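You operate a simulated robot arm through the tools that you are given. There is no shell and no other tool.

Carry out the task below with a simulated two-armed robot. There is one attempt and no reset: what you move stays moved.

Task
Pick up the clips box with one hand, pass it to the other hand and put it on the shelf under the bench. Set down upright: clips box.

The check looks at the end state, three seconds after you hand in, the way a careful person would. Anything else that was tipped, shoved, dropped, spilled or broken makes it a failure.

Robot
Two 7-joint arms with two-finger grippers on one trunk, on a base that moves. Base frame: it is fixed to the floor where the robot stands at the start and does not move with it; the origin is under the middle of the robot, x ahead of it, y to its left, z up; the surface under the hand at the start is at about z = 0.86. Units: m, degrees, N and s.
The left shoulder is at the start at [0.045, 0.175, 1.203], the right one opposite. With the tool pointing down near the work surface each hand reaches from about 0.1 to 0.84 m from the robot's upright axis, wherever it stands, measured 20 degrees to its own side. Places, roughly: shelf under the bench [0.7, -0.2, 0.2]. Payload 2.94 kg a hand.
The TCP of each hand is the grasp point between the finger pads, 0.03 m short of the fingertips. In the tool frame z runs along the fingers and y along their closing line. The gripper opens to 0.138 m; its body begins 0.109 m behind the TCP.
Orientation is told as [roll, pitch, yaw] about the base's x, y, z axes, in that order, counted from this pose: with the fingers straight down and closing along the base's y, the tool's x points along the base's -x, its y along +y and its z along -z.

Tools
- The arms move only by the tool move_arm. It takes "left_moves", "right_moves" or both (then of equal length, played together; a hand with none holds still); each is a list of rows, each an object (a shift or turn left out is 0, a gripper value left out holds the last) with "slide": the shift along the tool's x, y, z in m, a list of three; "rotation": the turn, a rotation vector about the tool's x, y, z in degrees, a list of three; "claw": the closure, from 0 (fully open) to 1 (shut). In form: [{"slide": [dx, dy, dz], "rotation": [wx, wy, wz], "claw": claw}, ...]. A call has 1 to 20 rows; each row shifts and turns the commanded pose from where the row before left it, along the tool's axes as they then stand. A row lasts 0.2 s, in which the tool goes at most 0.05 m and 8.6 degrees; a call with a longer step from one row to the next is refused whole, and so is a gripper value outside its range. Where a pose cannot be reached the arm comes as near as it can. A force on the tool above 40 N (or 10 N above the force at the start of the call, whichever is more), or a blocked arm, ends the call early, and 0.2 s more pass. Each finger travels about 0.045 m/s and halts on what it meets, pressing with about 31 N; the grip force reading is that of the motor and also rises with nothing between the fingers. The clock runs only during rows and for 0.2 s after the last one: add rows that do not move to give the fingers time. The reply holds the time, the measured pose of the TCP, the force on the tool along the base axes, the opening and the grip force, in the units named above and with some noise, with the torque about the TCP (base axes, N m) and any sound that the robot's microphone picked up.
- Cameras (640 x 400 px; columns grow to the right, rows downward): "scene" is now at [0.103, -0.0131, 1.6671]; the picture's right is [-0.19, -0.98, -0.00], its down [-0.83, 0.16, -0.54] and it looks along [0.53, -0.10, -0.84] (base axes); focal length 270 px, centre (320, 200). "left" rides on the left gripper at [0.071, -0.019, -0.146] in its tool frame; the picture's right is [0.26, 0.97, 0.00], its down [-0.85, 0.23, -0.48] and it looks along [-0.46, 0.12, 0.88] (tool axes); focal length 280 px, centre (320, 200). "right" rides on the right gripper at [0.071, 0.019, -0.146] in its tool frame; the picture's right is [-0.26, 0.97, 0.00], its down [-0.85, -0.23, -0.48] and it looks along [-0.46, -0.12, 0.88] (tool axes); focal length 280 px, centre (320, 200). There is no depth. A picture from a camera that has moved, and an enlarged one, comes with that camera's place and axes in the base frame and with its lens.
- snapshot(camera): a new picture of that camera. It takes no simulated time.
- lift_body(by): moves the trunk up (or, below 0, down) by that many m; the arms and the scene camera ride with it, the base frame stays. It gives what a move gives, with no picture.
- base_move(legs): drives the robot by 1 to 6 legs, each [ahead, turn to the left] in m and degrees, along the robot's own axes; the way and the turn of a leg run together, so that a leg with both is an arc; at most 1.5 m and 180 degrees a leg. The arms and the cameras ride along, it lands a little off, and it stops where it bumps. It gives what a move gives.
- pan_tilt(pan, tilt): turns the head with the scene camera to pan (to the left, within 120 degrees either way) and tilt (down, from -29 to 69), counted from straight ahead of the robot (the tilt from the chest, where the trunk bows). It gives what a move gives.
- close_up(camera, box): a new picture of the part [left, top, right, bottom] of that camera's present view, enlarged. It takes no simulated time.
- close_job(): hands the job in; it is judged then, once.

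Nothing tells you exact positions but the pictures and the camera data. Unless the task says otherwise, let go and move clear before handing in.

The tools are called by a JSON object that holds its "api" and its "payload". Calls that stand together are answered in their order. move_arm: Moves the arms, as the interface text tells. Its arguments: {"type":"object","properties":{"left_moves":{"type":"array","items":{"type":"object","properties":{"slide":{"type":"array","items":{"type":"number"}},"rotation":{"type":"array","items":{"type":"number"}},"claw":{"type":"number"}}}},"right_moves":{"type":"array","items":{"type":"object","properties":{"slide":{"type":"array","items":{"type":"number"}},"rotation":{"type":"array","items":{"type":"number"}},"claw":{"type":"number"}}}}},"required":[]} The other tools are called the same way: lift_body (by) moves the trunk up or down; base_move (legs) drives the base; pan_tilt (pan, tilt) turns the head that bears the scene camera; snapshot (camera) takes a picture; close_up (camera, box) takes an enlarged picture of a part of a camera's view; close_job () hands the job in.

At the start:

```text
time_s: 0.0
left_tcp_pos: [0.5111, -0.0015, 1.1345]
left_ee_rot: [0.0, 0.0, -0.1]
left_contact_force: [0.3, 0.1, -0.4]
left_wrist_torque: [0.01, -0.01, 0.02]
left_finger_gap: 0.138
left_finger_force: 0.0
right_tcp_pos: [0.342, -0.4534, 1.1189]
right_ee_rot: [0.0, -0.1, 0.0]
right_contact_force: [0.0, -0.4, 0.0]
right_wrist_torque: [0.02, 0.0, 0.0]
right_finger_gap: 0.1378
right_finger_force: 0.0
trunk travel left (down, up): [-0.375, 0.359]
robot x, y, heading: [0.0004, -0.0018, -0.1]
head pan, tilt (commanded): [-10.9, 57.2]
```

scene: 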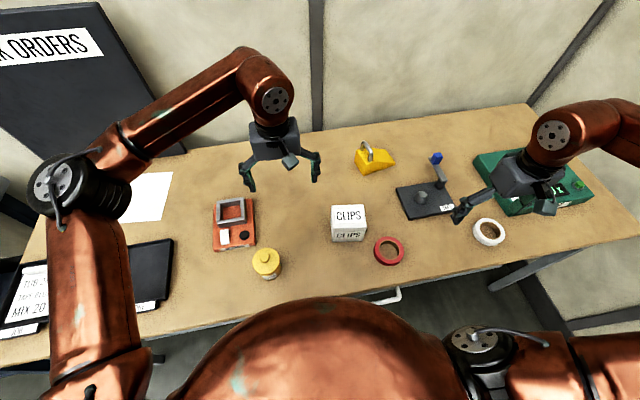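
right: 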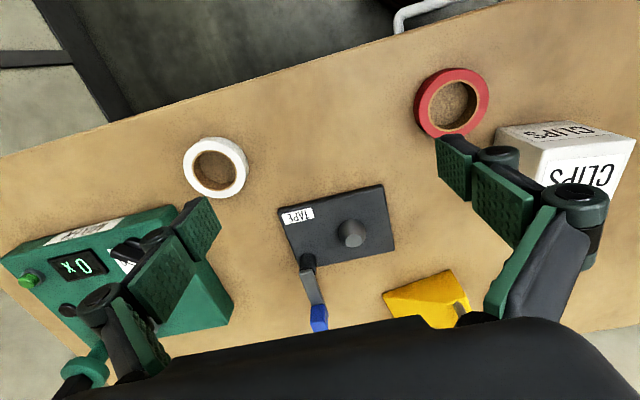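
left: 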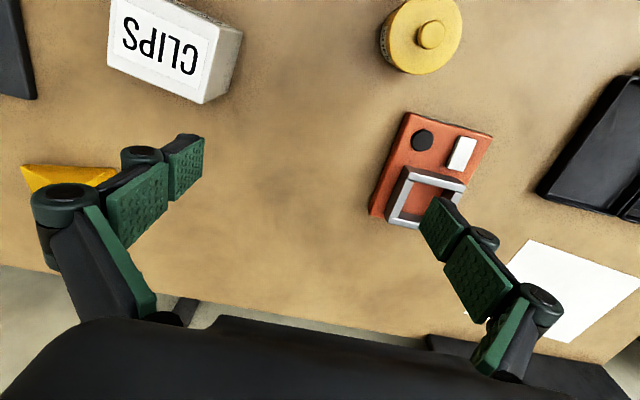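

The white clips box stands on the bench at about [0.5, -0.18], between the orange device, the red tape ring and the yellow dispenser. Before planning any motion I'll look at it more closely from the cameras.

{"api": "close_up", "payload": {"camera": "scene", "box": [280, 140, 440, 300]}}

{"api": "close_up", "payload": {"camera": "left", "box": [60, 0, 300, 150]}}

{"api": "close_up", "payload": {"camera": "right", "box": [400, 50, 640, 200]}}

```text
2.50 times, centred on (360, 220) of scene
camera zoom: at [0.103, -0.0131, 1.6671], right [-0.19, -0.98, 0.0], down [-0.83, 0.16, -0.54], along [0.53, -0.1, -0.84], focal length 676 px, centre (220, 150)
```

zoom: 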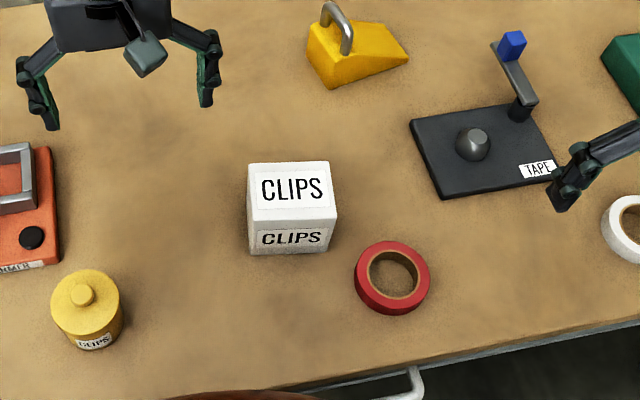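

```text
2.67 times, centred on (180, 75) of left
camera zoom: at [0.4398, -0.0203, 1.2794], right [-0.26, 0.97, 0.0], down [0.85, 0.23, 0.48], along [0.46, 0.12, -0.88], focal length 748 px, centre (693, 533)
```

zoom: 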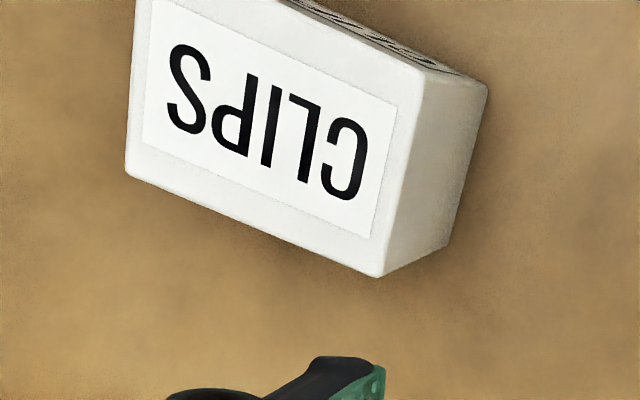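

```text
2.67 times, centred on (520, 125) of right
camera zoom: at [0.271, -0.4347, 1.264], right [0.26, 0.97, 0.0], down [0.85, -0.23, 0.48], along [0.46, -0.12, -0.88], focal length 748 px, centre (-213, 400)
```

zoom: 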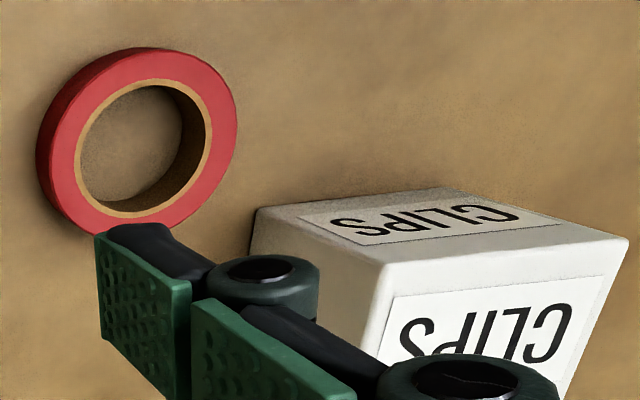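

The box is about 0.10 wide, 0.08 deep and 0.095 high, centred near [0.479, -0.171] and turned about -10°. A yellow tin nearby also seems to carry a CLIPS label, but the white one is the box. Next I'll look around to check the room behind me before backing off to see the shelf.

{"api": "pan_tilt", "payload": {"pan": 118, "tilt": 30}}

{"api": "snapshot", "payload": {"camera": "scene"}}

{"api": "pan_tilt", "payload": {"pan": -118, "tilt": 30}}

{"api": "snapshot", "payload": {"camera": "scene"}}

```text
time_s: 2.1
left_tcp_pos: [0.5104, -0.0009, 1.1333]
left_ee_rot: [-0.1, 0.0, -0.1]
left_contact_force: [0.0, 0.5, 0.0]
left_wrist_torque: [0.02, 0.01, 0.01]
left_finger_gap: 0.1379
left_finger_force: 0.1
right_tcp_pos: [0.3417, -0.4556, 1.1177]
right_ee_rot: [0.1, 0.0, -0.1]
right_contact_force: [-1.1, -0.3, -0.7]
right_wrist_torque: [-0.01, -0.04, 0.0]
right_finger_gap: 0.1379
right_finger_force: 0.1
trunk travel left (down, up): [-0.375, 0.359]
robot x, y, heading: [-0.0038, -0.002, -0.1]
head pan, tilt (commanded): [118.0, 30.0]
```

```text
taken
camera scene: at [-0.008, 0.08, 1.7058], right [0.88, 0.47, 0.0], down [0.23, -0.44, -0.87], along [-0.41, 0.77, -0.5], focal length 270 px, centre (320, 200)
```

scene: 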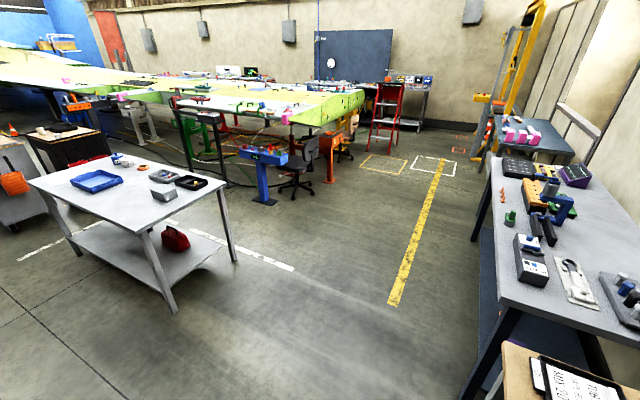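

```text
time_s: 5.5
left_tcp_pos: [0.5108, -0.0003, 1.1343]
left_ee_rot: [0.0, 0.0, 0.0]
left_contact_force: [0.0, 0.1, 1.0]
left_wrist_torque: [0.01, 0.01, -0.02]
left_finger_gap: 0.138
left_finger_force: 0.0
right_tcp_pos: [0.3428, -0.454, 1.1173]
right_ee_rot: [0.0, -0.1, 0.0]
right_contact_force: [0.0, -0.8, 0.5]
right_wrist_torque: [-0.02, 0.0, 0.01]
right_finger_gap: 0.138
right_finger_force: 0.1
trunk travel left (down, up): [-0.375, 0.359]
robot x, y, heading: [0.0018, 0.002, 0.2]
head pan, tilt (commanded): [-118.0, 30.0]
```

```text
taken
camera scene: at [-0.008, -0.0798, 1.7058], right [-0.88, 0.47, 0.0], down [0.23, 0.44, -0.87], along [-0.41, -0.76, -0.5], focal length 270 px, centre (320, 200)
```

scene: 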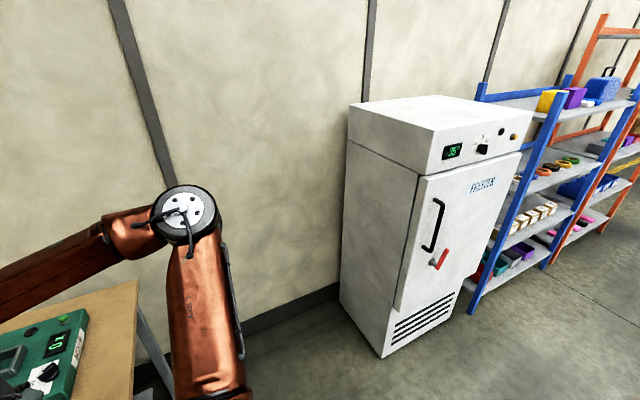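

The floor behind and to the sides looks clear for at least a metre. I'll back off 0.7 m with the arms still above the bench and look under it.

{"api": "base_move", "payload": {"legs": [[-0.7, 0]]}}

{"api": "pan_tilt", "payload": {"pan": 0, "tilt": 45}}

{"api": "snapshot", "payload": {"camera": "scene"}}

```text
time_s: 9.2
left_tcp_pos: [-0.1811, 0.0005, 1.1351]
left_ee_rot: [0.0, 0.0, 0.4]
left_contact_force: [0.1, -0.2, 0.6]
left_wrist_torque: [0.01, -0.05, 0.02]
left_finger_gap: 0.1378
left_finger_force: 0.0
right_tcp_pos: [-0.3476, -0.4529, 1.1179]
right_ee_rot: [0.0, 0.0, 0.4]
right_contact_force: [-0.8, -0.5, 0.7]
right_wrist_torque: [-0.03, -0.03, -0.02]
right_finger_gap: 0.1381
right_finger_force: 0.0
trunk travel left (down, up): [-0.375, 0.359]
robot x, y, heading: [-0.6925, -0.0035, 0.3]
head pan, tilt (commanded): [-118.0, 30.0]
```

```text
time_s: 11.2
left_tcp_pos: [-0.1812, 0.001, 1.135]
left_ee_rot: [0.0, -0.1, 0.4]
left_contact_force: [0.5, -0.6, 0.1]
left_wrist_torque: [0.0, 0.03, -0.01]
left_finger_gap: 0.1378
left_finger_force: 0.0
right_tcp_pos: [-0.3481, -0.455, 1.1174]
right_ee_rot: [0.1, 0.0, 0.5]
right_contact_force: [0.0, -0.9, 0.9]
right_wrist_torque: [-0.03, 0.03, -0.02]
right_finger_gap: 0.138
right_finger_force: 0.1
trunk travel left (down, up): [-0.375, 0.359]
robot x, y, heading: [-0.6912, -0.0031, 0.5]
head pan, tilt (commanded): [0.0, 45.0]
```

```text
taken
camera scene: at [-0.5761, -0.0016, 1.6832], right [0.01, -1.0, 0.0], down [-0.71, 0.0, -0.71], along [0.71, 0.0, -0.71], focal length 270 px, centre (320, 200)
```

scene: 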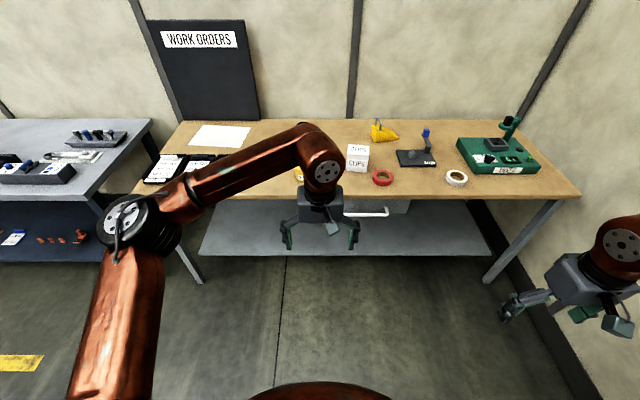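

The shelf is visible now. It is empty, its front edge is near x=0.40, and there's a drawer box with a handle under the bench top. I'll lower the trunk to look under the bench.

{"api": "lift_body", "payload": {"by": -0.37}}

{"api": "pan_tilt", "payload": {"pan": 0, "tilt": 30}}

{"api": "snapshot", "payload": {"camera": "scene"}}

{"api": "snapshot", "payload": {"camera": "left"}}

{"api": "snapshot", "payload": {"camera": "right"}}

```text
time_s: 14.8
left_tcp_pos: [-0.1818, -0.0003, 0.7656]
left_ee_rot: [0.0, 0.0, 0.4]
left_contact_force: [-0.1, -0.2, 0.2]
left_wrist_torque: [-0.01, 0.02, 0.02]
left_finger_gap: 0.1379
left_finger_force: 0.0
right_tcp_pos: [-0.341, -0.4552, 0.7424]
right_ee_rot: [0.1, 1.8, 0.4]
right_contact_force: [0.1, 0.5, -0.1]
right_wrist_torque: [0.0, -0.01, 0.01]
right_finger_gap: 0.138
right_finger_force: 0.1
trunk travel left (down, up): [-0.005, 0.729]
robot x, y, heading: [-0.6942, -0.0026, 0.3]
head pan, tilt (commanded): [0.0, 45.0]
```

```text
time_s: 15.6
left_tcp_pos: [-0.1804, 0.0009, 0.7633]
left_ee_rot: [0.0, 0.1, 0.3]
left_contact_force: [0.4, -0.4, -0.7]
left_wrist_torque: [-0.02, -0.03, 0.0]
left_finger_gap: 0.138
left_finger_force: 0.1
right_tcp_pos: [-0.3399, -0.4555, 0.7421]
right_ee_rot: [0.0, 1.9, 0.4]
right_contact_force: [0.0, 0.7, 0.0]
right_wrist_torque: [-0.02, -0.03, 0.01]
right_finger_gap: 0.138
right_finger_force: 0.2
trunk travel left (down, up): [-0.005, 0.729]
robot x, y, heading: [-0.6903, -0.0001, 0.2]
head pan, tilt (commanded): [0.0, 30.0]
```

```text
taken
camera scene: at [-0.2532, 0.0005, 1.2956], right [0.01, -1.0, 0.0], down [-0.5, 0.0, -0.87], along [0.87, 0.01, -0.5], focal length 270 px, centre (320, 200)
```

scene: 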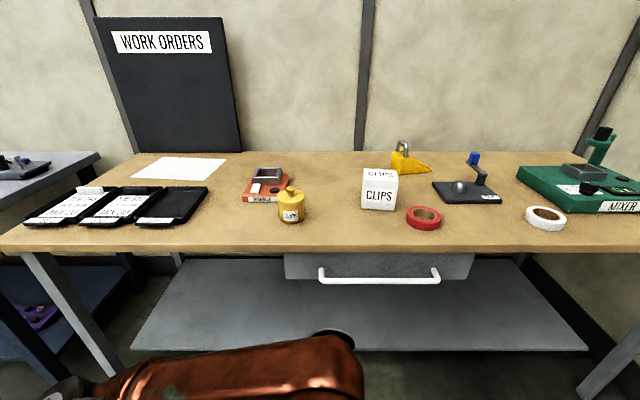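

```text
taken
camera left: at [-0.2517, -0.0197, 0.9092], right [-0.27, 0.96, 0.0], down [0.85, 0.24, 0.48], along [0.46, 0.13, -0.88], focal length 280 px, centre (320, 200)
```

left: 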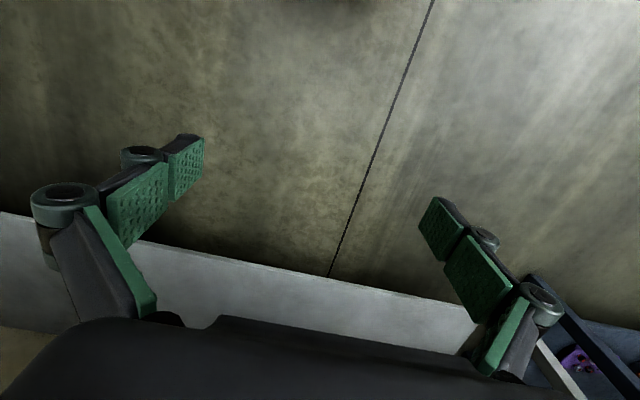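

```text
taken
camera right: at [-0.4055, -0.4353, 0.8904], right [0.25, 0.97, -0.01], down [0.87, -0.22, 0.45], along [0.43, -0.12, -0.89], focal length 280 px, centre (320, 200)
```

right: 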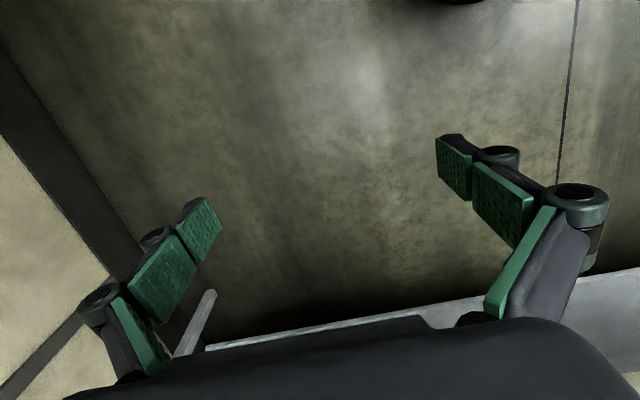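

Under the bench the shelf is clear. It spans x≈0.40–0.96 at z≈0.2, and the drawer bottom is at z≈0.73 for y from -0.41 to +0.10. My plan has three steps:
- The left hand picks the box from above.
- I back off and the right hand takes the box, pointing forward and tilted down.
- I lower the trunk and reach under the bench to set the box down.

I'll raise the trunk and rehearse the hand poses here in free space first.

{"api": "lift_body", "payload": {"by": 0.37}}

{"api": "move_arm", "payload": {"left_moves": [{"rotation": [0, 0, -8]}, {"rotation": [0, 0, -8]}, {"rotation": [0, 0, -8]}, {"rotation": [0, 0, -8]}, {"rotation": [0, 0, -8]}, {"rotation": [0, 0, -8]}, {"rotation": [0, 0, -8]}, {"rotation": [0, 0, -8]}, {"rotation": [0, 0, -8]}, {"rotation": [0, 0, -8]}]}}

{"api": "pan_tilt", "payload": {"pan": 0, "tilt": 45}}

{"api": "snapshot", "payload": {"camera": "scene"}}

```text
time_s: 19.1
left_tcp_pos: [-0.1818, 0.0006, 1.1343]
left_ee_rot: [0.0, 0.1, 0.4]
left_contact_force: [-0.3, 0.1, 1.2]
left_wrist_torque: [-0.01, -0.03, -0.02]
left_finger_gap: 0.138
left_finger_force: 0.1
right_tcp_pos: [-0.3393, -0.4541, 1.1129]
right_ee_rot: [-0.1, 1.8, 0.6]
right_contact_force: [-0.7, 0.6, -0.3]
right_wrist_torque: [0.04, -0.01, 0.0]
right_finger_gap: 0.1379
right_finger_force: 0.1
trunk travel left (down, up): [-0.375, 0.359]
robot x, y, heading: [-0.6931, -0.0047, 0.4]
head pan, tilt (commanded): [0.0, 30.0]
```

```text
time_s: 21.4
left_tcp_pos: [-0.1812, -0.0, 1.1334]
left_ee_rot: [0.0, 0.0, 80.6]
left_contact_force: [0.0, -0.4, 0.2]
left_wrist_torque: [0.0, -0.03, 0.02]
left_finger_gap: 0.1381
left_finger_force: 0.1
right_tcp_pos: [-0.3406, -0.4548, 1.1123]
right_ee_rot: [0.1, 1.8, 0.3]
right_contact_force: [0.2, 0.0, -0.2]
right_wrist_torque: [0.01, -0.03, -0.01]
right_finger_gap: 0.1381
right_finger_force: 0.0
trunk travel left (down, up): [-0.375, 0.359]
robot x, y, heading: [-0.6895, -0.0004, 0.6]
head pan, tilt (commanded): [0.0, 30.0]
```

```text
time_s: 22.1
left_tcp_pos: [-0.1811, -0.0007, 1.1344]
left_ee_rot: [0.1, -0.1, 80.4]
left_contact_force: [0.2, -0.8, 0.7]
left_wrist_torque: [0.0, 0.0, 0.01]
left_finger_gap: 0.138
left_finger_force: 0.1
right_tcp_pos: [-0.341, -0.4532, 1.1113]
right_ee_rot: [-0.1, 1.8, 0.4]
right_contact_force: [-0.2, 0.1, 1.1]
right_wrist_torque: [0.04, -0.01, -0.04]
right_finger_gap: 0.138
right_finger_force: 0.0
trunk travel left (down, up): [-0.375, 0.359]
robot x, y, heading: [-0.6931, -0.0047, 0.7]
head pan, tilt (commanded): [0.0, 45.0]
```

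```text
taken
camera scene: at [-0.576, -0.0016, 1.6832], right [0.01, -1.0, 0.0], down [-0.71, 0.0, -0.71], along [0.71, 0.01, -0.71], focal length 270 px, centre (320, 200)
```

scene: 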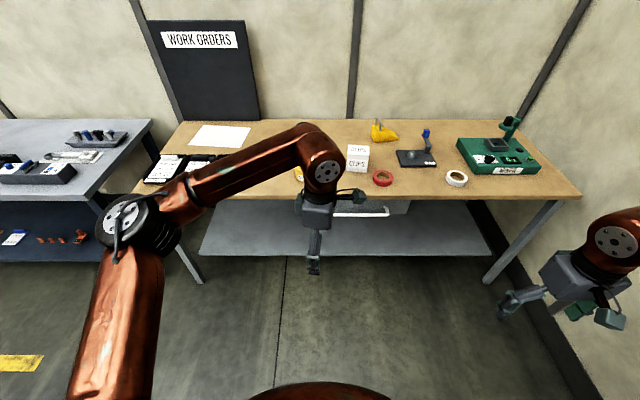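

The left hand turns to yaw +80 without trouble. Now I'll rehearse the right hand pointing forward and 40° down in free space.

{"api": "move_arm", "payload": {"right_moves": [{"slide": [-0.04, 0.02, 0]}, {"slide": [-0.04, 0.02, 0]}, {"slide": [-0.04, 0.02, 0]}, {"slide": [-0.04, 0.02, 0]}, {"slide": [-0.04, 0.02, 0]}, {"slide": [-0.04, 0.02, 0]}, {"rotation": [0, -8, 0]}, {"rotation": [0, -8, 0]}, {"rotation": [0, -8, 0]}, {"rotation": [0, -8, 0]}, {"rotation": [0, -8, 0]}, {"rotation": [0, -8, 0]}, {"rotation": [0, -4, 0]}]}}

{"api": "snapshot", "payload": {"camera": "scene"}}

{"api": "snapshot", "payload": {"camera": "right"}}

```text
time_s: 24.9
left_tcp_pos: [-0.182, -0.0003, 1.1344]
left_ee_rot: [0.0, 0.0, 80.4]
left_contact_force: [-0.2, 0.2, 0.4]
left_wrist_torque: [0.01, -0.03, 0.0]
left_finger_gap: 0.1381
left_finger_force: 0.0
right_tcp_pos: [-0.1008, -0.3327, 1.1057]
right_ee_rot: [0.1, -50.4, 0.5]
right_contact_force: [-0.7, 0.1, 0.6]
right_wrist_torque: [0.01, -0.01, -0.01]
right_finger_gap: 0.1379
right_finger_force: 0.1
trunk travel left (down, up): [-0.375, 0.359]
robot x, y, heading: [-0.6924, -0.0025, 0.3]
head pan, tilt (commanded): [0.0, 45.0]
```

```text
taken
camera scene: at [-0.5759, -0.0013, 1.6831], right [0.01, -1.0, 0.0], down [-0.71, -0.01, -0.71], along [0.71, 0.01, -0.71], focal length 270 px, centre (320, 200)
```

scene: 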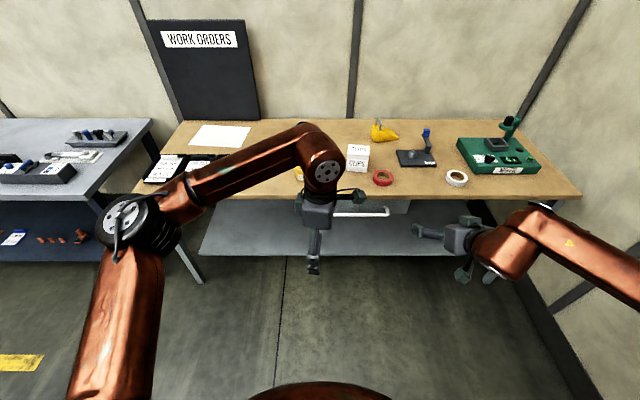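

```text
taken
camera right: at [-0.2578, -0.3138, 1.1442], right [0.16, 0.97, 0.2], down [0.18, -0.23, 0.96], along [0.97, -0.12, -0.21], focal length 280 px, centre (320, 200)
```

right: 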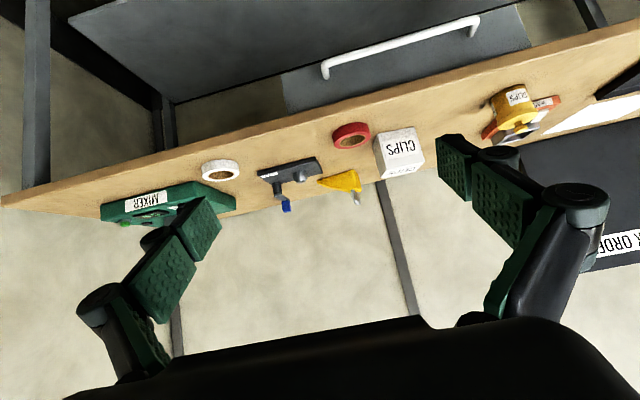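

The right hand reaches its forward-tilted pose. I'll also rehearse the low reach with the trunk down, staying in front of the shelf, to see how the elbow behaves.

{"api": "lift_body", "payload": {"by": -0.37}}

{"api": "move_arm", "payload": {"right_moves": [{"slide": [0.01, 0, 0.043]}, {"slide": [0.01, 0, 0.043]}, {"slide": [0.01, 0, 0.043]}, {"slide": [0.01, 0, 0.043]}, {"slide": [0.01, 0, 0.043]}, {"slide": [0.01, 0, 0.043]}, {"slide": [0.01, 0, 0.043]}, {"slide": [0.01, 0, 0.043]}, {"slide": [0.01, 0, 0.043]}, {"slide": [0.01, 0, 0.043]}, {"slide": [0.01, 0, 0.043]}, {"slide": [0.01, 0, 0.043]}]}}

{"api": "pan_tilt", "payload": {"pan": -20, "tilt": 45}}

{"api": "snapshot", "payload": {"camera": "scene"}}

{"api": "snapshot", "payload": {"camera": "right"}}

```text
time_s: 28.5
left_tcp_pos: [-0.1763, 0.0013, 0.7632]
left_ee_rot: [0.5, 0.0, 80.4]
left_contact_force: [-0.1, 0.1, 0.8]
left_wrist_torque: [0.01, -0.05, 0.04]
left_finger_gap: 0.1377
left_finger_force: 0.0
right_tcp_pos: [-0.089, -0.3332, 0.7195]
right_ee_rot: [0.0, -47.9, 0.2]
right_contact_force: [-0.7, 0.5, -0.8]
right_wrist_torque: [0.01, -0.03, 0.01]
right_finger_gap: 0.138
right_finger_force: 0.0
trunk travel left (down, up): [-0.005, 0.729]
robot x, y, heading: [-0.6919, -0.0035, 0.5]
head pan, tilt (commanded): [0.0, 45.0]
```

```text
time_s: 30.0
left_tcp_pos: [-0.1955, 0.0161, 0.7672]
left_ee_rot: [-1.9, -1.4, 73.1]
left_contact_force: [-2.8, 1.6, -2.2]
left_wrist_torque: [-0.19, -0.24, -0.05]
left_finger_gap: 0.1377
left_finger_force: 0.0
right_tcp_pos: [0.0759, -0.3476, 0.5049]
right_ee_rot: [-4.5, -49.7, 3.5]
right_contact_force: [1.4, -1.9, -1.5]
right_wrist_torque: [0.14, 0.05, 0.19]
right_finger_gap: 0.1376
right_finger_force: 0.2
trunk travel left (down, up): [-0.005, 0.729]
robot x, y, heading: [-0.6888, -0.0004, 0.5]
head pan, tilt (commanded): [0.0, 45.0]
stopped in row 7 (left hand): the arm was blocked; the commanded pose is now the measured one
```

```text
time_s: 30.9
left_tcp_pos: [-0.2262, 0.0134, 0.7805]
left_ee_rot: [-4.4, -1.8, 74.9]
left_contact_force: [-0.4, -0.1, 0.0]
left_wrist_torque: [0.03, 0.06, -0.01]
left_finger_gap: 0.1379
left_finger_force: 0.1
right_tcp_pos: [0.0474, -0.3401, 0.528]
right_ee_rot: [-2.9, -51.8, 2.5]
right_contact_force: [-0.4, 0.7, 0.9]
right_wrist_torque: [-0.06, -0.04, -0.06]
right_finger_gap: 0.138
right_finger_force: 0.2
trunk travel left (down, up): [-0.005, 0.729]
robot x, y, heading: [-0.6901, -0.0039, 0.0]
head pan, tilt (commanded): [-20.0, 45.0]
```

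```text
taken
camera scene: at [-0.1757, -0.0264, 1.2513], right [-0.33, -0.94, 0.02], down [-0.72, 0.24, -0.66], along [0.61, -0.24, -0.75], focal length 270 px, centre (320, 200)
```

scene: 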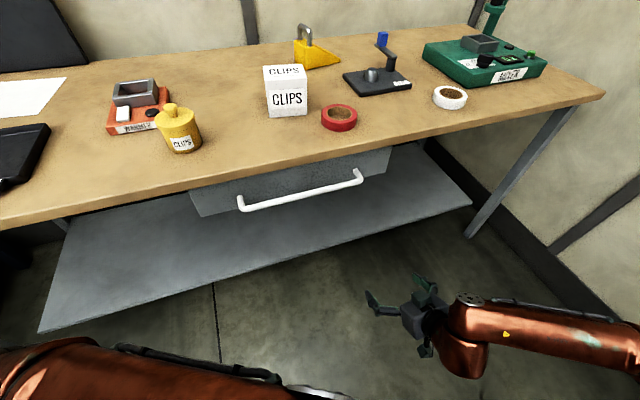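

```text
taken
camera right: at [-0.11, -0.3197, 0.5628], right [0.16, 0.97, 0.18], down [0.15, -0.2, 0.97], along [0.98, -0.13, -0.18], focal length 280 px, centre (320, 200)
```

right: 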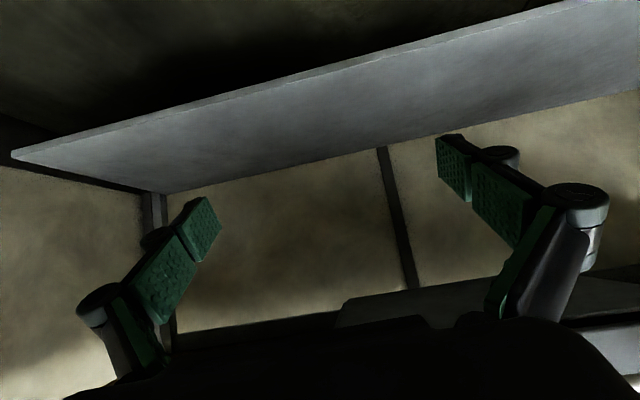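

The low reach bowed the trunk forward and pinched the left arm against the chest; nothing else was touched. I'll move the left hand forward and out to the left to give it room, then continue the rehearsal.

{"api": "move_arm", "payload": {"left_moves": [{"slide": [-0.03, -0.018, 0]}, {"slide": [-0.03, -0.018, 0]}, {"slide": [-0.03, -0.018, 0]}, {"slide": [-0.03, -0.018, 0]}, {"slide": [-0.03, -0.018, 0]}, {"slide": [-0.03, -0.018, 0]}, {"slide": [-0.03, -0.018, 0]}, {"slide": [-0.03, -0.018, 0]}]}}

{"api": "pan_tilt", "payload": {"pan": 0, "tilt": 60}}

{"api": "snapshot", "payload": {"camera": "scene"}}

```text
time_s: 31.2
left_tcp_pos: [-0.2595, 0.0382, 0.7877]
left_ee_rot: [-5.2, -3.0, 74.1]
left_contact_force: [0.0, -0.1, 0.2]
left_wrist_torque: [-0.09, 0.01, -0.04]
left_finger_gap: 0.138
left_finger_force: 0.0
right_tcp_pos: [0.0158, -0.3309, 0.565]
right_ee_rot: [-6.0, -55.1, 6.9]
right_contact_force: [-0.1, 0.0, -0.7]
right_wrist_torque: [-0.02, -0.14, -0.03]
right_finger_gap: 0.1379
right_finger_force: 0.0
trunk travel left (down, up): [-0.005, 0.729]
robot x, y, heading: [-0.6881, 0.0001, 0.3]
head pan, tilt (commanded): [-20.0, 45.0]
stopped in row 1 (left hand): the arm was blocked; the commanded pose is now the measured one
```

```text
time_s: 32.0
left_tcp_pos: [-0.2747, 0.0329, 0.7987]
left_ee_rot: [-9.4, -3.1, 75.1]
left_contact_force: [0.3, 0.1, 0.0]
left_wrist_torque: [-0.01, 0.02, -0.01]
left_finger_gap: 0.138
left_finger_force: 0.1
right_tcp_pos: [0.0057, -0.3279, 0.5694]
right_ee_rot: [-1.2, -55.7, 1.9]
right_contact_force: [-0.1, -0.6, 0.1]
right_wrist_torque: [-0.05, 0.0, -0.03]
right_finger_gap: 0.1378
right_finger_force: 0.1
trunk travel left (down, up): [-0.005, 0.729]
robot x, y, heading: [-0.6951, -0.0041, 0.4]
head pan, tilt (commanded): [0.0, 60.0]
```

```text
taken
camera scene: at [-0.2263, 0.0006, 1.2427], right [0.01, -1.0, 0.0], down [-0.89, -0.01, -0.46], along [0.46, 0.0, -0.89], focal length 270 px, centre (320, 200)
```

scene: 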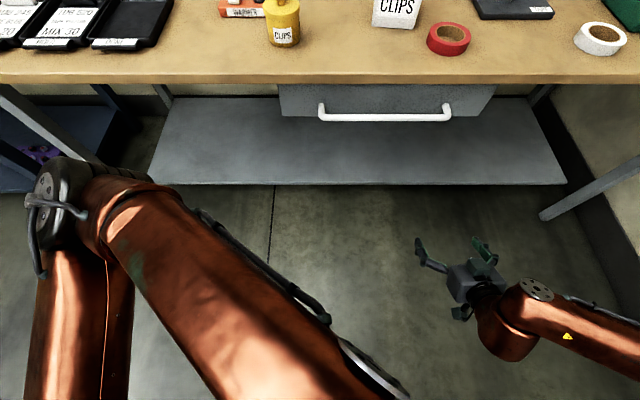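

The left hand is still cramped against the chest. Raising the trunk moves the chest back, so I'll do that first to free it.

{"api": "lift_body", "payload": {"by": 0.37}}

{"api": "snapshot", "payload": {"camera": "scene"}}

```text
time_s: 35.6
left_tcp_pos: [-0.2681, 0.022, 1.1698]
left_ee_rot: [-8.0, -2.6, 76.5]
left_contact_force: [0.6, 0.0, -0.1]
left_wrist_torque: [0.0, -0.02, -0.02]
left_finger_gap: 0.1381
left_finger_force: 0.0
right_tcp_pos: [0.0078, -0.3338, 0.9352]
right_ee_rot: [-1.4, -55.5, 1.5]
right_contact_force: [0.4, -0.4, 0.6]
right_wrist_torque: [0.05, 0.06, 0.03]
right_finger_gap: 0.1378
right_finger_force: 0.2
trunk travel left (down, up): [-0.375, 0.359]
robot x, y, heading: [-0.6903, 0.0022, 0.3]
head pan, tilt (commanded): [0.0, 60.0]
```

```text
taken
camera scene: at [-0.59, -0.0016, 1.6635], right [0.01, -1.0, 0.0], down [-0.87, -0.01, -0.5], along [0.5, 0.0, -0.87], focal length 270 px, centre (320, 200)
```

scene: 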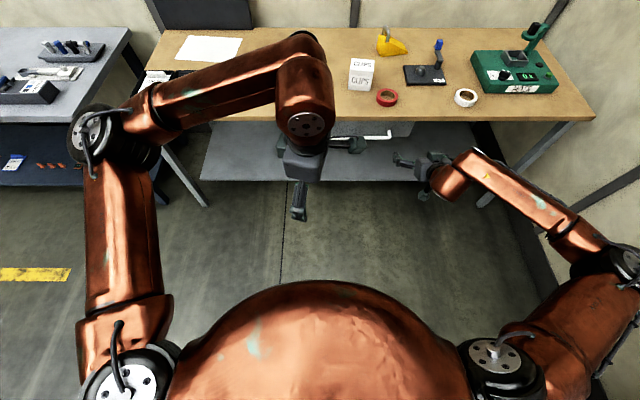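

The left arm is free again. I'll move it forward and out to the left, straighten its tilt, and then repeat the low-reach rehearsal.

{"api": "move_arm", "payload": {"left_moves": [{"rotation": [-2.2, -3.6, 0]}, {"rotation": [-2.2, -3.6, 0]}, {"slide": [-0.0398, -0.0161, 0]}, {"slide": [-0.0398, -0.0161, 0]}, {"slide": [-0.0398, -0.0161, 0]}, {"slide": [-0.0398, -0.0161, 0]}, {"slide": [-0.0398, -0.0161, 0]}, {"slide": [-0.0398, -0.0161, 0]}, {"slide": [-0.0398, -0.0161, 0]}, {"slide": [-0.0398, -0.0161, 0]}, {"slide": [-0.0398, -0.0161, 0]}, {"slide": [-0.0398, -0.0161, 0]}]}}

{"api": "snapshot", "payload": {"camera": "scene"}}

```text
time_s: 38.2
left_tcp_pos: [-0.0262, 0.3705, 1.2455]
left_ee_rot: [-3.6, -9.8, 77.0]
left_contact_force: [-0.2, -0.5, -0.5]
left_wrist_torque: [0.01, 0.01, 0.0]
left_finger_gap: 0.1382
left_finger_force: 0.1
right_tcp_pos: [0.0083, -0.3332, 0.9345]
right_ee_rot: [-1.4, -55.6, 1.6]
right_contact_force: [-0.2, 0.2, 0.7]
right_wrist_torque: [-0.03, 0.01, -0.01]
right_finger_gap: 0.138
right_finger_force: 0.0
trunk travel left (down, up): [-0.375, 0.359]
robot x, y, heading: [-0.6903, -0.003, 0.5]
head pan, tilt (commanded): [0.0, 60.0]
```

```text
taken
camera scene: at [-0.5897, -0.0004, 1.6636], right [0.01, -1.0, 0.0], down [-0.87, -0.01, -0.5], along [0.5, 0.0, -0.87], focal length 270 px, centre (320, 200)
```

scene: 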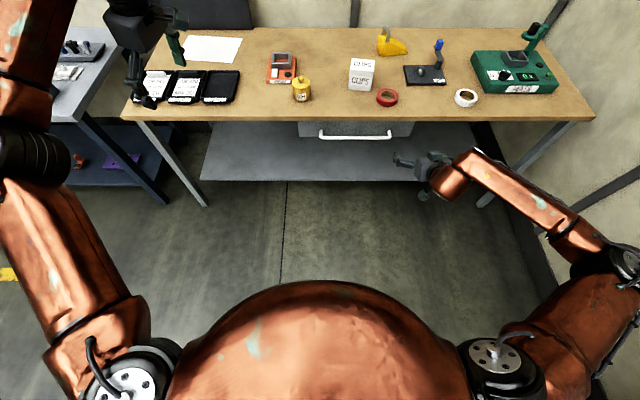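

The rotation convention is clear now, so I'll straighten both hands and then lower the trunk for the rehearsal.

{"api": "move_arm", "payload": {"left_moves": [{"rotation": [-1.8, 4.9, 0]}, {"rotation": [-1.8, 4.9, 0]}], "right_moves": [{"rotation": [-0.7, 2.8, 0]}, {"rotation": [-0.7, 2.8, 0]}]}}

{"api": "lift_body", "payload": {"by": -0.37}}

{"api": "snapshot", "payload": {"camera": "scene"}}

```text
time_s: 38.8
left_tcp_pos: [-0.0267, 0.3678, 1.2481]
left_ee_rot: [0.0, 0.2, 76.7]
left_contact_force: [0.7, 0.9, -0.4]
left_wrist_torque: [0.0, -0.01, 0.02]
left_finger_gap: 0.1378
left_finger_force: 0.1
right_tcp_pos: [0.0073, -0.3347, 0.9355]
right_ee_rot: [0.2, -50.1, 1.5]
right_contact_force: [-0.6, 0.3, -0.9]
right_wrist_torque: [0.0, -0.01, -0.02]
right_finger_gap: 0.138
right_finger_force: 0.0
trunk travel left (down, up): [-0.375, 0.359]
robot x, y, heading: [-0.6912, -0.0036, 0.4]
head pan, tilt (commanded): [0.0, 60.0]
```

```text
time_s: 42.4
left_tcp_pos: [-0.0049, 0.3696, 0.8657]
left_ee_rot: [1.3, 0.1, 76.9]
left_contact_force: [-1.7, -0.6, 0.2]
left_wrist_torque: [0.16, -0.27, -0.01]
left_finger_gap: 0.1381
left_finger_force: 0.0
right_tcp_pos: [0.021, -0.327, 0.5536]
right_ee_rot: [0.2, -48.4, 2.2]
right_contact_force: [-0.7, -0.5, 0.9]
right_wrist_torque: [-0.02, -0.04, 0.01]
right_finger_gap: 0.1383
right_finger_force: 0.0
trunk travel left (down, up): [-0.005, 0.729]
robot x, y, heading: [-0.6923, -0.005, 0.7]
head pan, tilt (commanded): [0.0, 60.0]
```

```text
taken
camera scene: at [-0.1826, 0.0018, 1.2315], right [0.01, -1.0, 0.0], down [-0.9, -0.01, -0.43], along [0.43, 0.0, -0.9], focal length 270 px, centre (320, 200)
```

scene: 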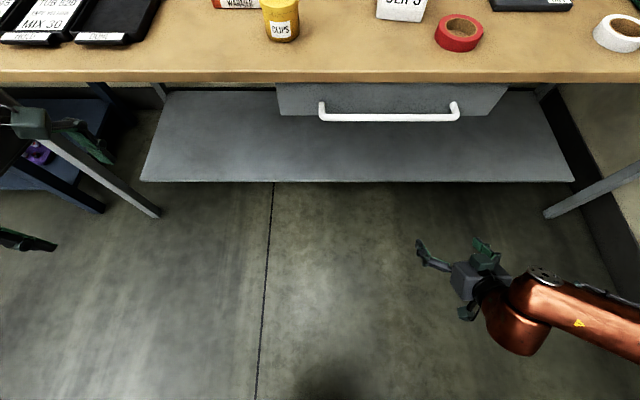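

Both arms are clear. Now I'll extend the right hand low and forward, staying short of the shelf.

{"api": "move_arm", "payload": {"right_moves": [{"slide": [0.0055, 0, 0.042]}, {"slide": [0.0055, 0, 0.042]}, {"slide": [0.0055, 0, 0.042]}, {"slide": [0.0055, 0, 0.042]}, {"slide": [0.0055, 0, 0.042]}, {"slide": [0.0055, 0, 0.042]}, {"slide": [0.0055, 0, 0.042]}, {"slide": [0.0055, 0, 0.042]}]}}

{"api": "snapshot", "payload": {"camera": "scene"}}

{"api": "snapshot", "payload": {"camera": "left"}}

{"api": "snapshot", "payload": {"camera": "right"}}

```text
time_s: 42.7
left_tcp_pos: [-0.0424, 0.3823, 0.9056]
left_ee_rot: [-5.8, 3.0, 82.2]
left_contact_force: [-2.5, 1.6, 1.3]
left_wrist_torque: [-0.26, -0.21, 0.02]
left_finger_gap: 0.1375
left_finger_force: 0.0
right_tcp_pos: [0.0241, -0.3162, 0.5633]
right_ee_rot: [-8.5, -51.4, 14.5]
right_contact_force: [-0.4, 1.7, -2.2]
right_wrist_torque: [-0.09, -0.15, -0.08]
right_finger_gap: 0.1379
right_finger_force: 0.0
trunk travel left (down, up): [-0.005, 0.729]
robot x, y, heading: [-0.6912, -0.0039, 0.7]
head pan, tilt (commanded): [0.0, 60.0]
stopped in row 1 (left hand): the arm was blocked; the commanded pose is now the measured one
```

```text
taken
camera scene: at [-0.1313, 0.0076, 1.2162], right [0.01, -1.0, 0.0], down [-0.92, -0.01, -0.39], along [0.39, 0.0, -0.92], focal length 270 px, centre (320, 200)
```

scene: 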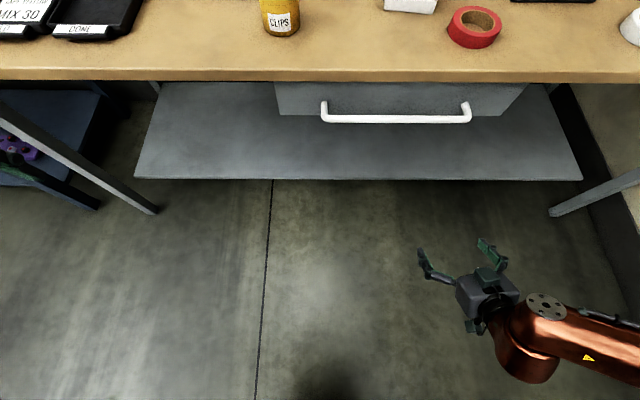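

```text
taken
camera left: at [-0.047, 0.3194, 1.0558], right [-0.99, -0.13, -0.08], down [-0.16, 0.9, 0.4], along [0.02, 0.41, -0.91], focal length 280 px, centre (320, 200)
```

left: 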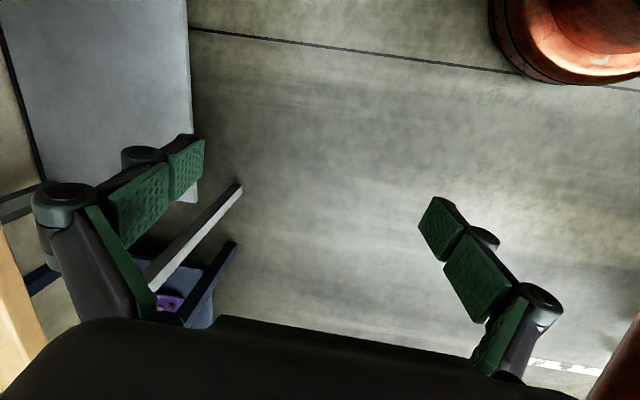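

```text
taken
camera right: at [-0.1347, -0.3149, 0.5954], right [0.03, 0.99, 0.12], down [0.17, -0.12, 0.98], along [0.98, -0.01, -0.17], focal length 280 px, centre (320, 200)
```

right: 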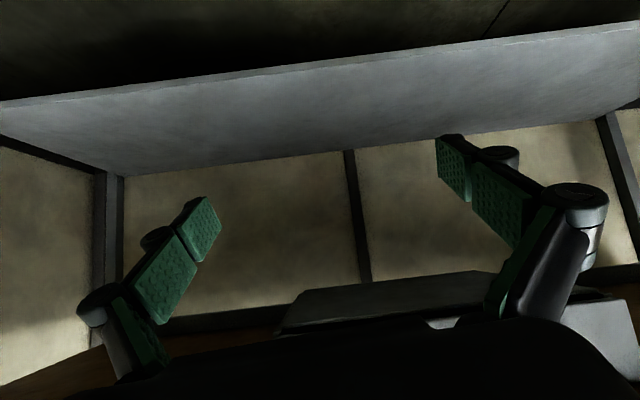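

The trunk sags forward at full depth: the chest bow grew to about 7°, which trips the blocked-arm stop. I'll come up partway and see where it is stable.

{"api": "lift_body", "payload": {"by": 0.12}}

{"api": "snapshot", "payload": {"camera": "scene"}}

```text
time_s: 43.0
left_tcp_pos: [-0.1409, 0.3861, 0.9128]
left_ee_rot: [-13.0, 5.7, 87.3]
left_contact_force: [9.5, 3.9, -51.0]
left_wrist_torque: [-0.96, 0.51, -0.2]
left_finger_gap: 0.1371
left_finger_force: 0.1
right_tcp_pos: [0.0419, -0.3269, 0.6073]
right_ee_rot: [-10.1, -61.2, 10.5]
right_contact_force: [-3.5, 5.8, 18.7]
right_wrist_torque: [0.06, 1.76, -0.8]
right_finger_gap: 0.1379
right_finger_force: 0.7
trunk travel left (down, up): [-0.007, 0.727]
robot x, y, heading: [-0.6934, -0.001, 0.6]
head pan, tilt (commanded): [0.0, 60.0]
stopped: the arm was blocked; the commanded pose is now the measured one
```

```text
taken
camera scene: at [-0.1468, 0.0071, 1.2232], right [0.01, -1.0, 0.0], down [-0.91, -0.01, -0.4], along [0.4, 0.0, -0.91], focal length 270 px, centre (320, 200)
```

scene: 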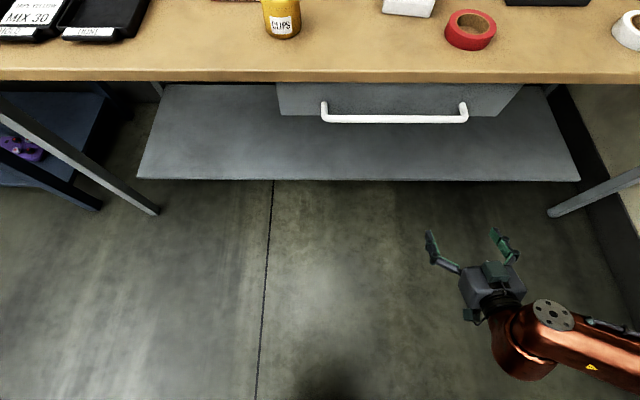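

The arms are still settling dynamically. I'll hold still for a moment to let everything calm down.

{"api": "move_arm", "payload": {"left_moves": [{"slide": [0, 0, 0]}, {"slide": [0, 0, 0]}, {"slide": [0, 0, 0]}, {"slide": [0, 0, 0]}, {"slide": [0, 0, 0]}], "right_moves": [{"slide": [0, 0, 0]}, {"slide": [0, 0, 0]}, {"slide": [0, 0, 0]}, {"slide": [0, 0, 0]}, {"slide": [0, 0, 0]}]}}

{"api": "snapshot", "payload": {"camera": "scene"}}

{"api": "snapshot", "payload": {"camera": "left"}}

```text
time_s: 43.4
left_tcp_pos: [-0.2402, 0.3593, 0.9749]
left_ee_rot: [-26.6, 6.9, 83.9]
left_contact_force: [3.1, 0.3, 0.7]
left_wrist_torque: [0.06, 0.32, -0.09]
left_finger_gap: 0.1379
left_finger_force: 0.1
right_tcp_pos: [0.0103, -0.3686, 0.6883]
right_ee_rot: [-40.6, -65.0, 34.6]
right_contact_force: [0.2, 0.4, 0.5]
right_wrist_torque: [-0.05, -0.03, -0.11]
right_finger_gap: 0.1377
right_finger_force: 0.0
trunk travel left (down, up): [-0.007, 0.727]
robot x, y, heading: [-0.6932, -0.004, 0.5]
head pan, tilt (commanded): [0.0, 60.0]
stopped in row 1 (right hand): the force on the tool passed its limit at 58 N (the readings are from after the stop); the commanded pose is now the measured one
```

```text
taken
camera scene: at [-0.2195, 0.0007, 1.2434], right [0.01, -1.0, 0.0], down [-0.89, -0.01, -0.46], along [0.46, 0.01, -0.89], focal length 270 px, centre (320, 200)
```

scene: 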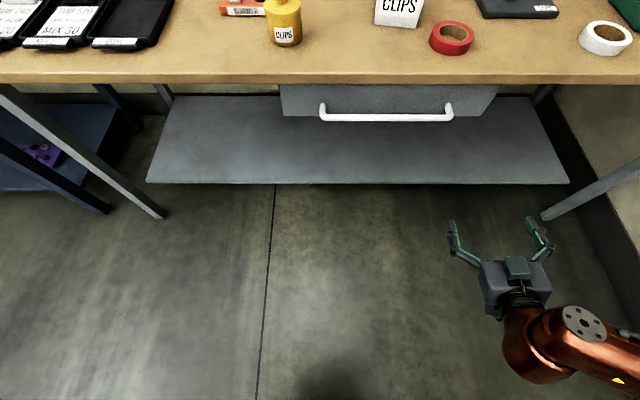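

```text
taken
camera left: at [-0.2934, 0.3115, 1.1215], right [-0.89, -0.22, -0.4], down [-0.32, 0.92, 0.22], along [0.32, 0.32, -0.89], focal length 280 px, centre (320, 200)
```

left: 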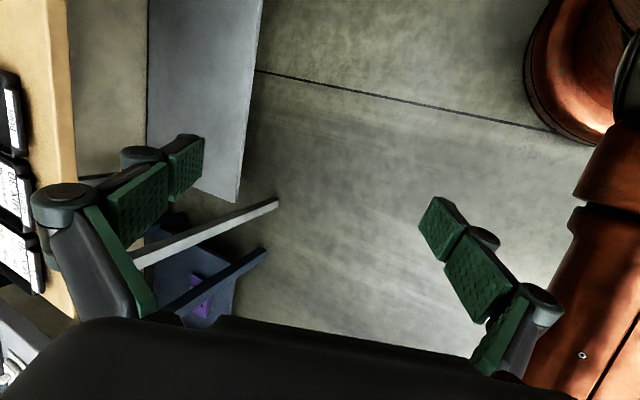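

The trunk recovers as the arms come back, so full depth with the arms extended is what makes it unstable. I'll settle and then raise.

{"api": "move_arm", "payload": {"left_moves": [{"slide": [0, 0, 0]}, {"slide": [0, 0, 0]}, {"slide": [0, 0, 0]}, {"slide": [0, 0, 0]}, {"slide": [0, 0, 0]}], "right_moves": [{"slide": [0, 0, 0]}, {"slide": [0, 0, 0]}, {"slide": [0, 0, 0]}, {"slide": [0, 0, 0]}, {"slide": [0, 0, 0]}]}}

{"api": "lift_body", "payload": {"by": 0.12}}

{"api": "snapshot", "payload": {"camera": "scene"}}

```text
time_s: 43.8
left_tcp_pos: [-0.2572, 0.3632, 0.9935]
left_ee_rot: [-26.7, 6.4, 83.7]
left_contact_force: [0.6, 0.3, -0.7]
left_wrist_torque: [0.03, 0.2, -0.04]
left_finger_gap: 0.1376
left_finger_force: 0.0
right_tcp_pos: [-0.0093, -0.3706, 0.7013]
right_ee_rot: [-41.4, -66.8, 35.5]
right_contact_force: [-0.6, 1.0, -3.4]
right_wrist_torque: [-0.09, -0.34, -0.06]
right_finger_gap: 0.1378
right_finger_force: 0.0
trunk travel left (down, up): [-0.007, 0.727]
robot x, y, heading: [-0.6936, -0.0005, 0.9]
head pan, tilt (commanded): [0.0, 60.0]
stopped in row 1 (right hand): the arm was blocked; the commanded pose is now the measured one
```

```text
time_s: 45.2
left_tcp_pos: [-0.2559, 0.3697, 1.1127]
left_ee_rot: [-26.2, 6.0, 83.8]
left_contact_force: [-0.1, 0.1, -0.3]
left_wrist_torque: [-0.01, 0.01, -0.03]
left_finger_gap: 0.1379
left_finger_force: 0.0
right_tcp_pos: [-0.0134, -0.361, 0.815]
right_ee_rot: [-39.6, -66.2, 35.1]
right_contact_force: [-0.8, -0.3, 0.1]
right_wrist_torque: [0.01, -0.01, -0.04]
right_finger_gap: 0.1381
right_finger_force: 0.1
trunk travel left (down, up): [-0.127, 0.607]
robot x, y, heading: [-0.6939, 0.0032, 0.6]
head pan, tilt (commanded): [0.0, 60.0]
```

```text
taken
camera scene: at [-0.4071, 0.0026, 1.4014], right [0.01, -1.0, 0.0], down [-0.87, -0.01, -0.5], along [0.5, 0.01, -0.87], focal length 270 px, centre (320, 200)
```

scene: 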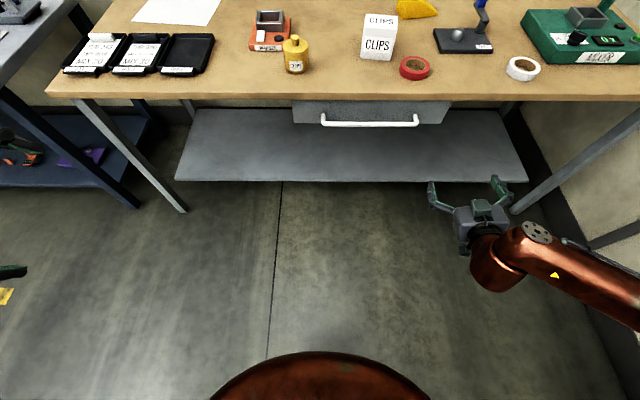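

At -0.25 m the trunk is upright and steady, with the shoulder near z≈0.95. That is enough for the shelf if I stand closer. I'll straighten both hands here.

{"api": "move_arm", "payload": {"left_moves": [{"rotation": [-6.55, 0, 0]}, {"rotation": [-6.55, 0, 0]}, {"rotation": [-6.55, 0, 0]}, {"rotation": [-6.55, 0, 0]}, {"rotation": [0, -6, 0]}, {}, {}, {}, {}, {}, {}, {}], "right_moves": [{"rotation": [-7.92, 0, 0]}, {"rotation": [-7.92, 0, 0]}, {"rotation": [-7.92, 0, 0]}, {"rotation": [-7.92, 0, 0]}, {"rotation": [-7.92, 0, 0]}, {"rotation": [0, 8.1, 0]}, {"rotation": [0, 8.1, 0]}, {"rotation": [5.36, 0, 4.5]}, {"rotation": [5.36, 0, 4.5]}, {"rotation": [5.36, 0, 4.5]}, {"rotation": [5.36, 0, 4.5]}, {"rotation": [5.36, 0, 4.5]}]}}

{"api": "snapshot", "payload": {"camera": "scene"}}

```text
time_s: 47.9
left_tcp_pos: [-0.2596, 0.3455, 1.0723]
left_ee_rot: [-3.8, 0.2, 84.0]
left_contact_force: [0.1, -0.5, -0.5]
left_wrist_torque: [0.05, 0.03, -0.02]
left_finger_gap: 0.138
left_finger_force: 0.0
left hand out of reach, approached as far as the arm can: row 2, 3, 4, 5
right_tcp_pos: [-0.0143, -0.3632, 0.8156]
right_ee_rot: [-0.1, -50.0, 0.1]
right_contact_force: [0.2, -0.3, -0.2]
right_wrist_torque: [-0.02, -0.02, 0.03]
right_finger_gap: 0.138
right_finger_force: 0.0
trunk travel left (down, up): [-0.127, 0.607]
robot x, y, heading: [-0.693, -0.0033, 0.8]
head pan, tilt (commanded): [0.0, 60.0]
```

```text
taken
camera scene: at [-0.4077, 0.0023, 1.4017], right [0.01, -1.0, 0.0], down [-0.87, -0.01, -0.5], along [0.5, 0.01, -0.87], focal length 270 px, centre (320, 200)
```

scene: 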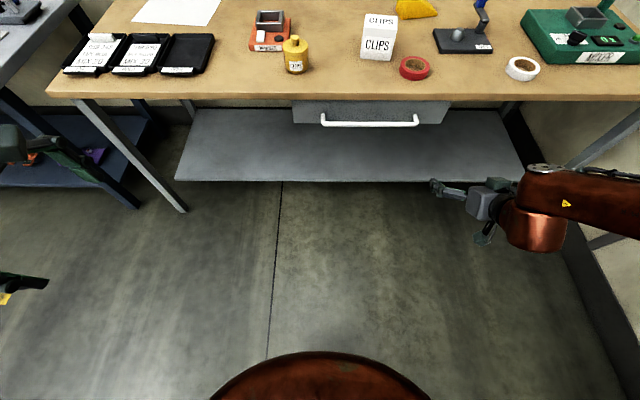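

The right hand is restored exactly. Now I'll rehearse the low reach at this trunk height, in the free space in front of the bench.

{"api": "move_arm", "payload": {"right_moves": [{"slide": [0.0236, 0.008, 0.0348]}, {"slide": [0.0236, 0.008, 0.0348]}, {"slide": [0.0236, 0.008, 0.0348]}, {"slide": [0.0236, 0.008, 0.0348]}, {"slide": [0.0236, 0.008, 0.0348]}, {"slide": [0.0236, 0.008, 0.0348]}, {"slide": [0.0236, 0.008, 0.0348]}, {"slide": [0.0236, 0.008, 0.0348]}, {"slide": [0.0236, 0.008, 0.0348]}, {"slide": [0.0236, 0.008, 0.0348]}, {"slide": [0.0236, 0.008, 0.0348]}, {"slide": [0.0236, 0.008, 0.0348]}, {"slide": [0.0236, 0.008, 0.0348]}, {"slide": [0.0236, 0.008, 0.0348]}]}}

{"api": "snapshot", "payload": {"camera": "scene"}}

{"api": "snapshot", "payload": {"camera": "right"}}

```text
time_s: 50.9
left_tcp_pos: [-0.2582, 0.3431, 1.0703]
left_ee_rot: [-3.9, 0.2, 84.0]
left_contact_force: [0.2, 0.0, -0.3]
left_wrist_torque: [0.01, 0.02, -0.03]
left_finger_gap: 0.1379
left_finger_force: 0.1
right_tcp_pos: [0.0359, -0.3359, 0.5896]
right_ee_rot: [0.1, -50.0, 0.2]
right_contact_force: [0.5, 0.2, 0.8]
right_wrist_torque: [-0.02, -0.01, 0.0]
right_finger_gap: 0.1384
right_finger_force: 0.1
right hand out of reach, approached as far as the arm can: row 6, 7, 8, 9, 10, 11, 12, 13, 14
trunk travel left (down, up): [-0.127, 0.607]
robot x, y, heading: [-0.691, -0.0026, 0.5]
head pan, tilt (commanded): [0.0, 60.0]
```

```text
taken
camera scene: at [-0.4078, 0.0022, 1.4018], right [0.01, -1.0, 0.0], down [-0.87, -0.01, -0.5], along [0.5, 0.01, -0.87], focal length 270 px, centre (320, 200)
```

scene: 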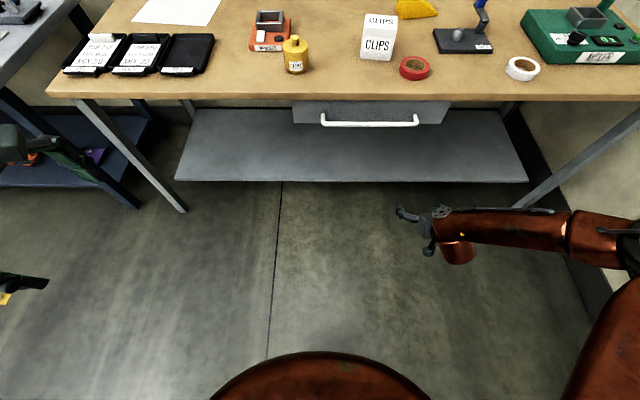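

```text
taken
camera right: at [-0.1216, -0.3172, 0.6287], right [0.16, 0.97, 0.2], down [0.18, -0.23, 0.96], along [0.97, -0.12, -0.21], focal length 280 px, centre (320, 200)
```

right: 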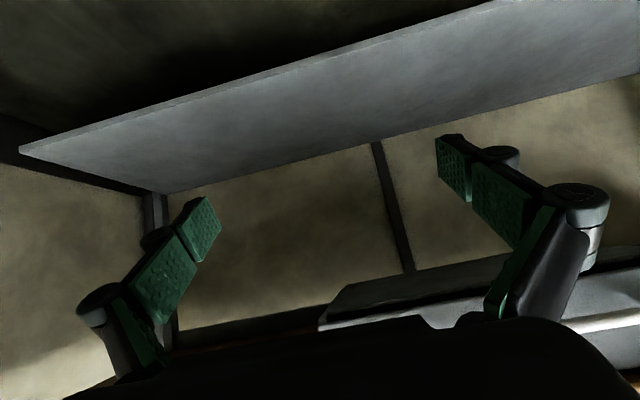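

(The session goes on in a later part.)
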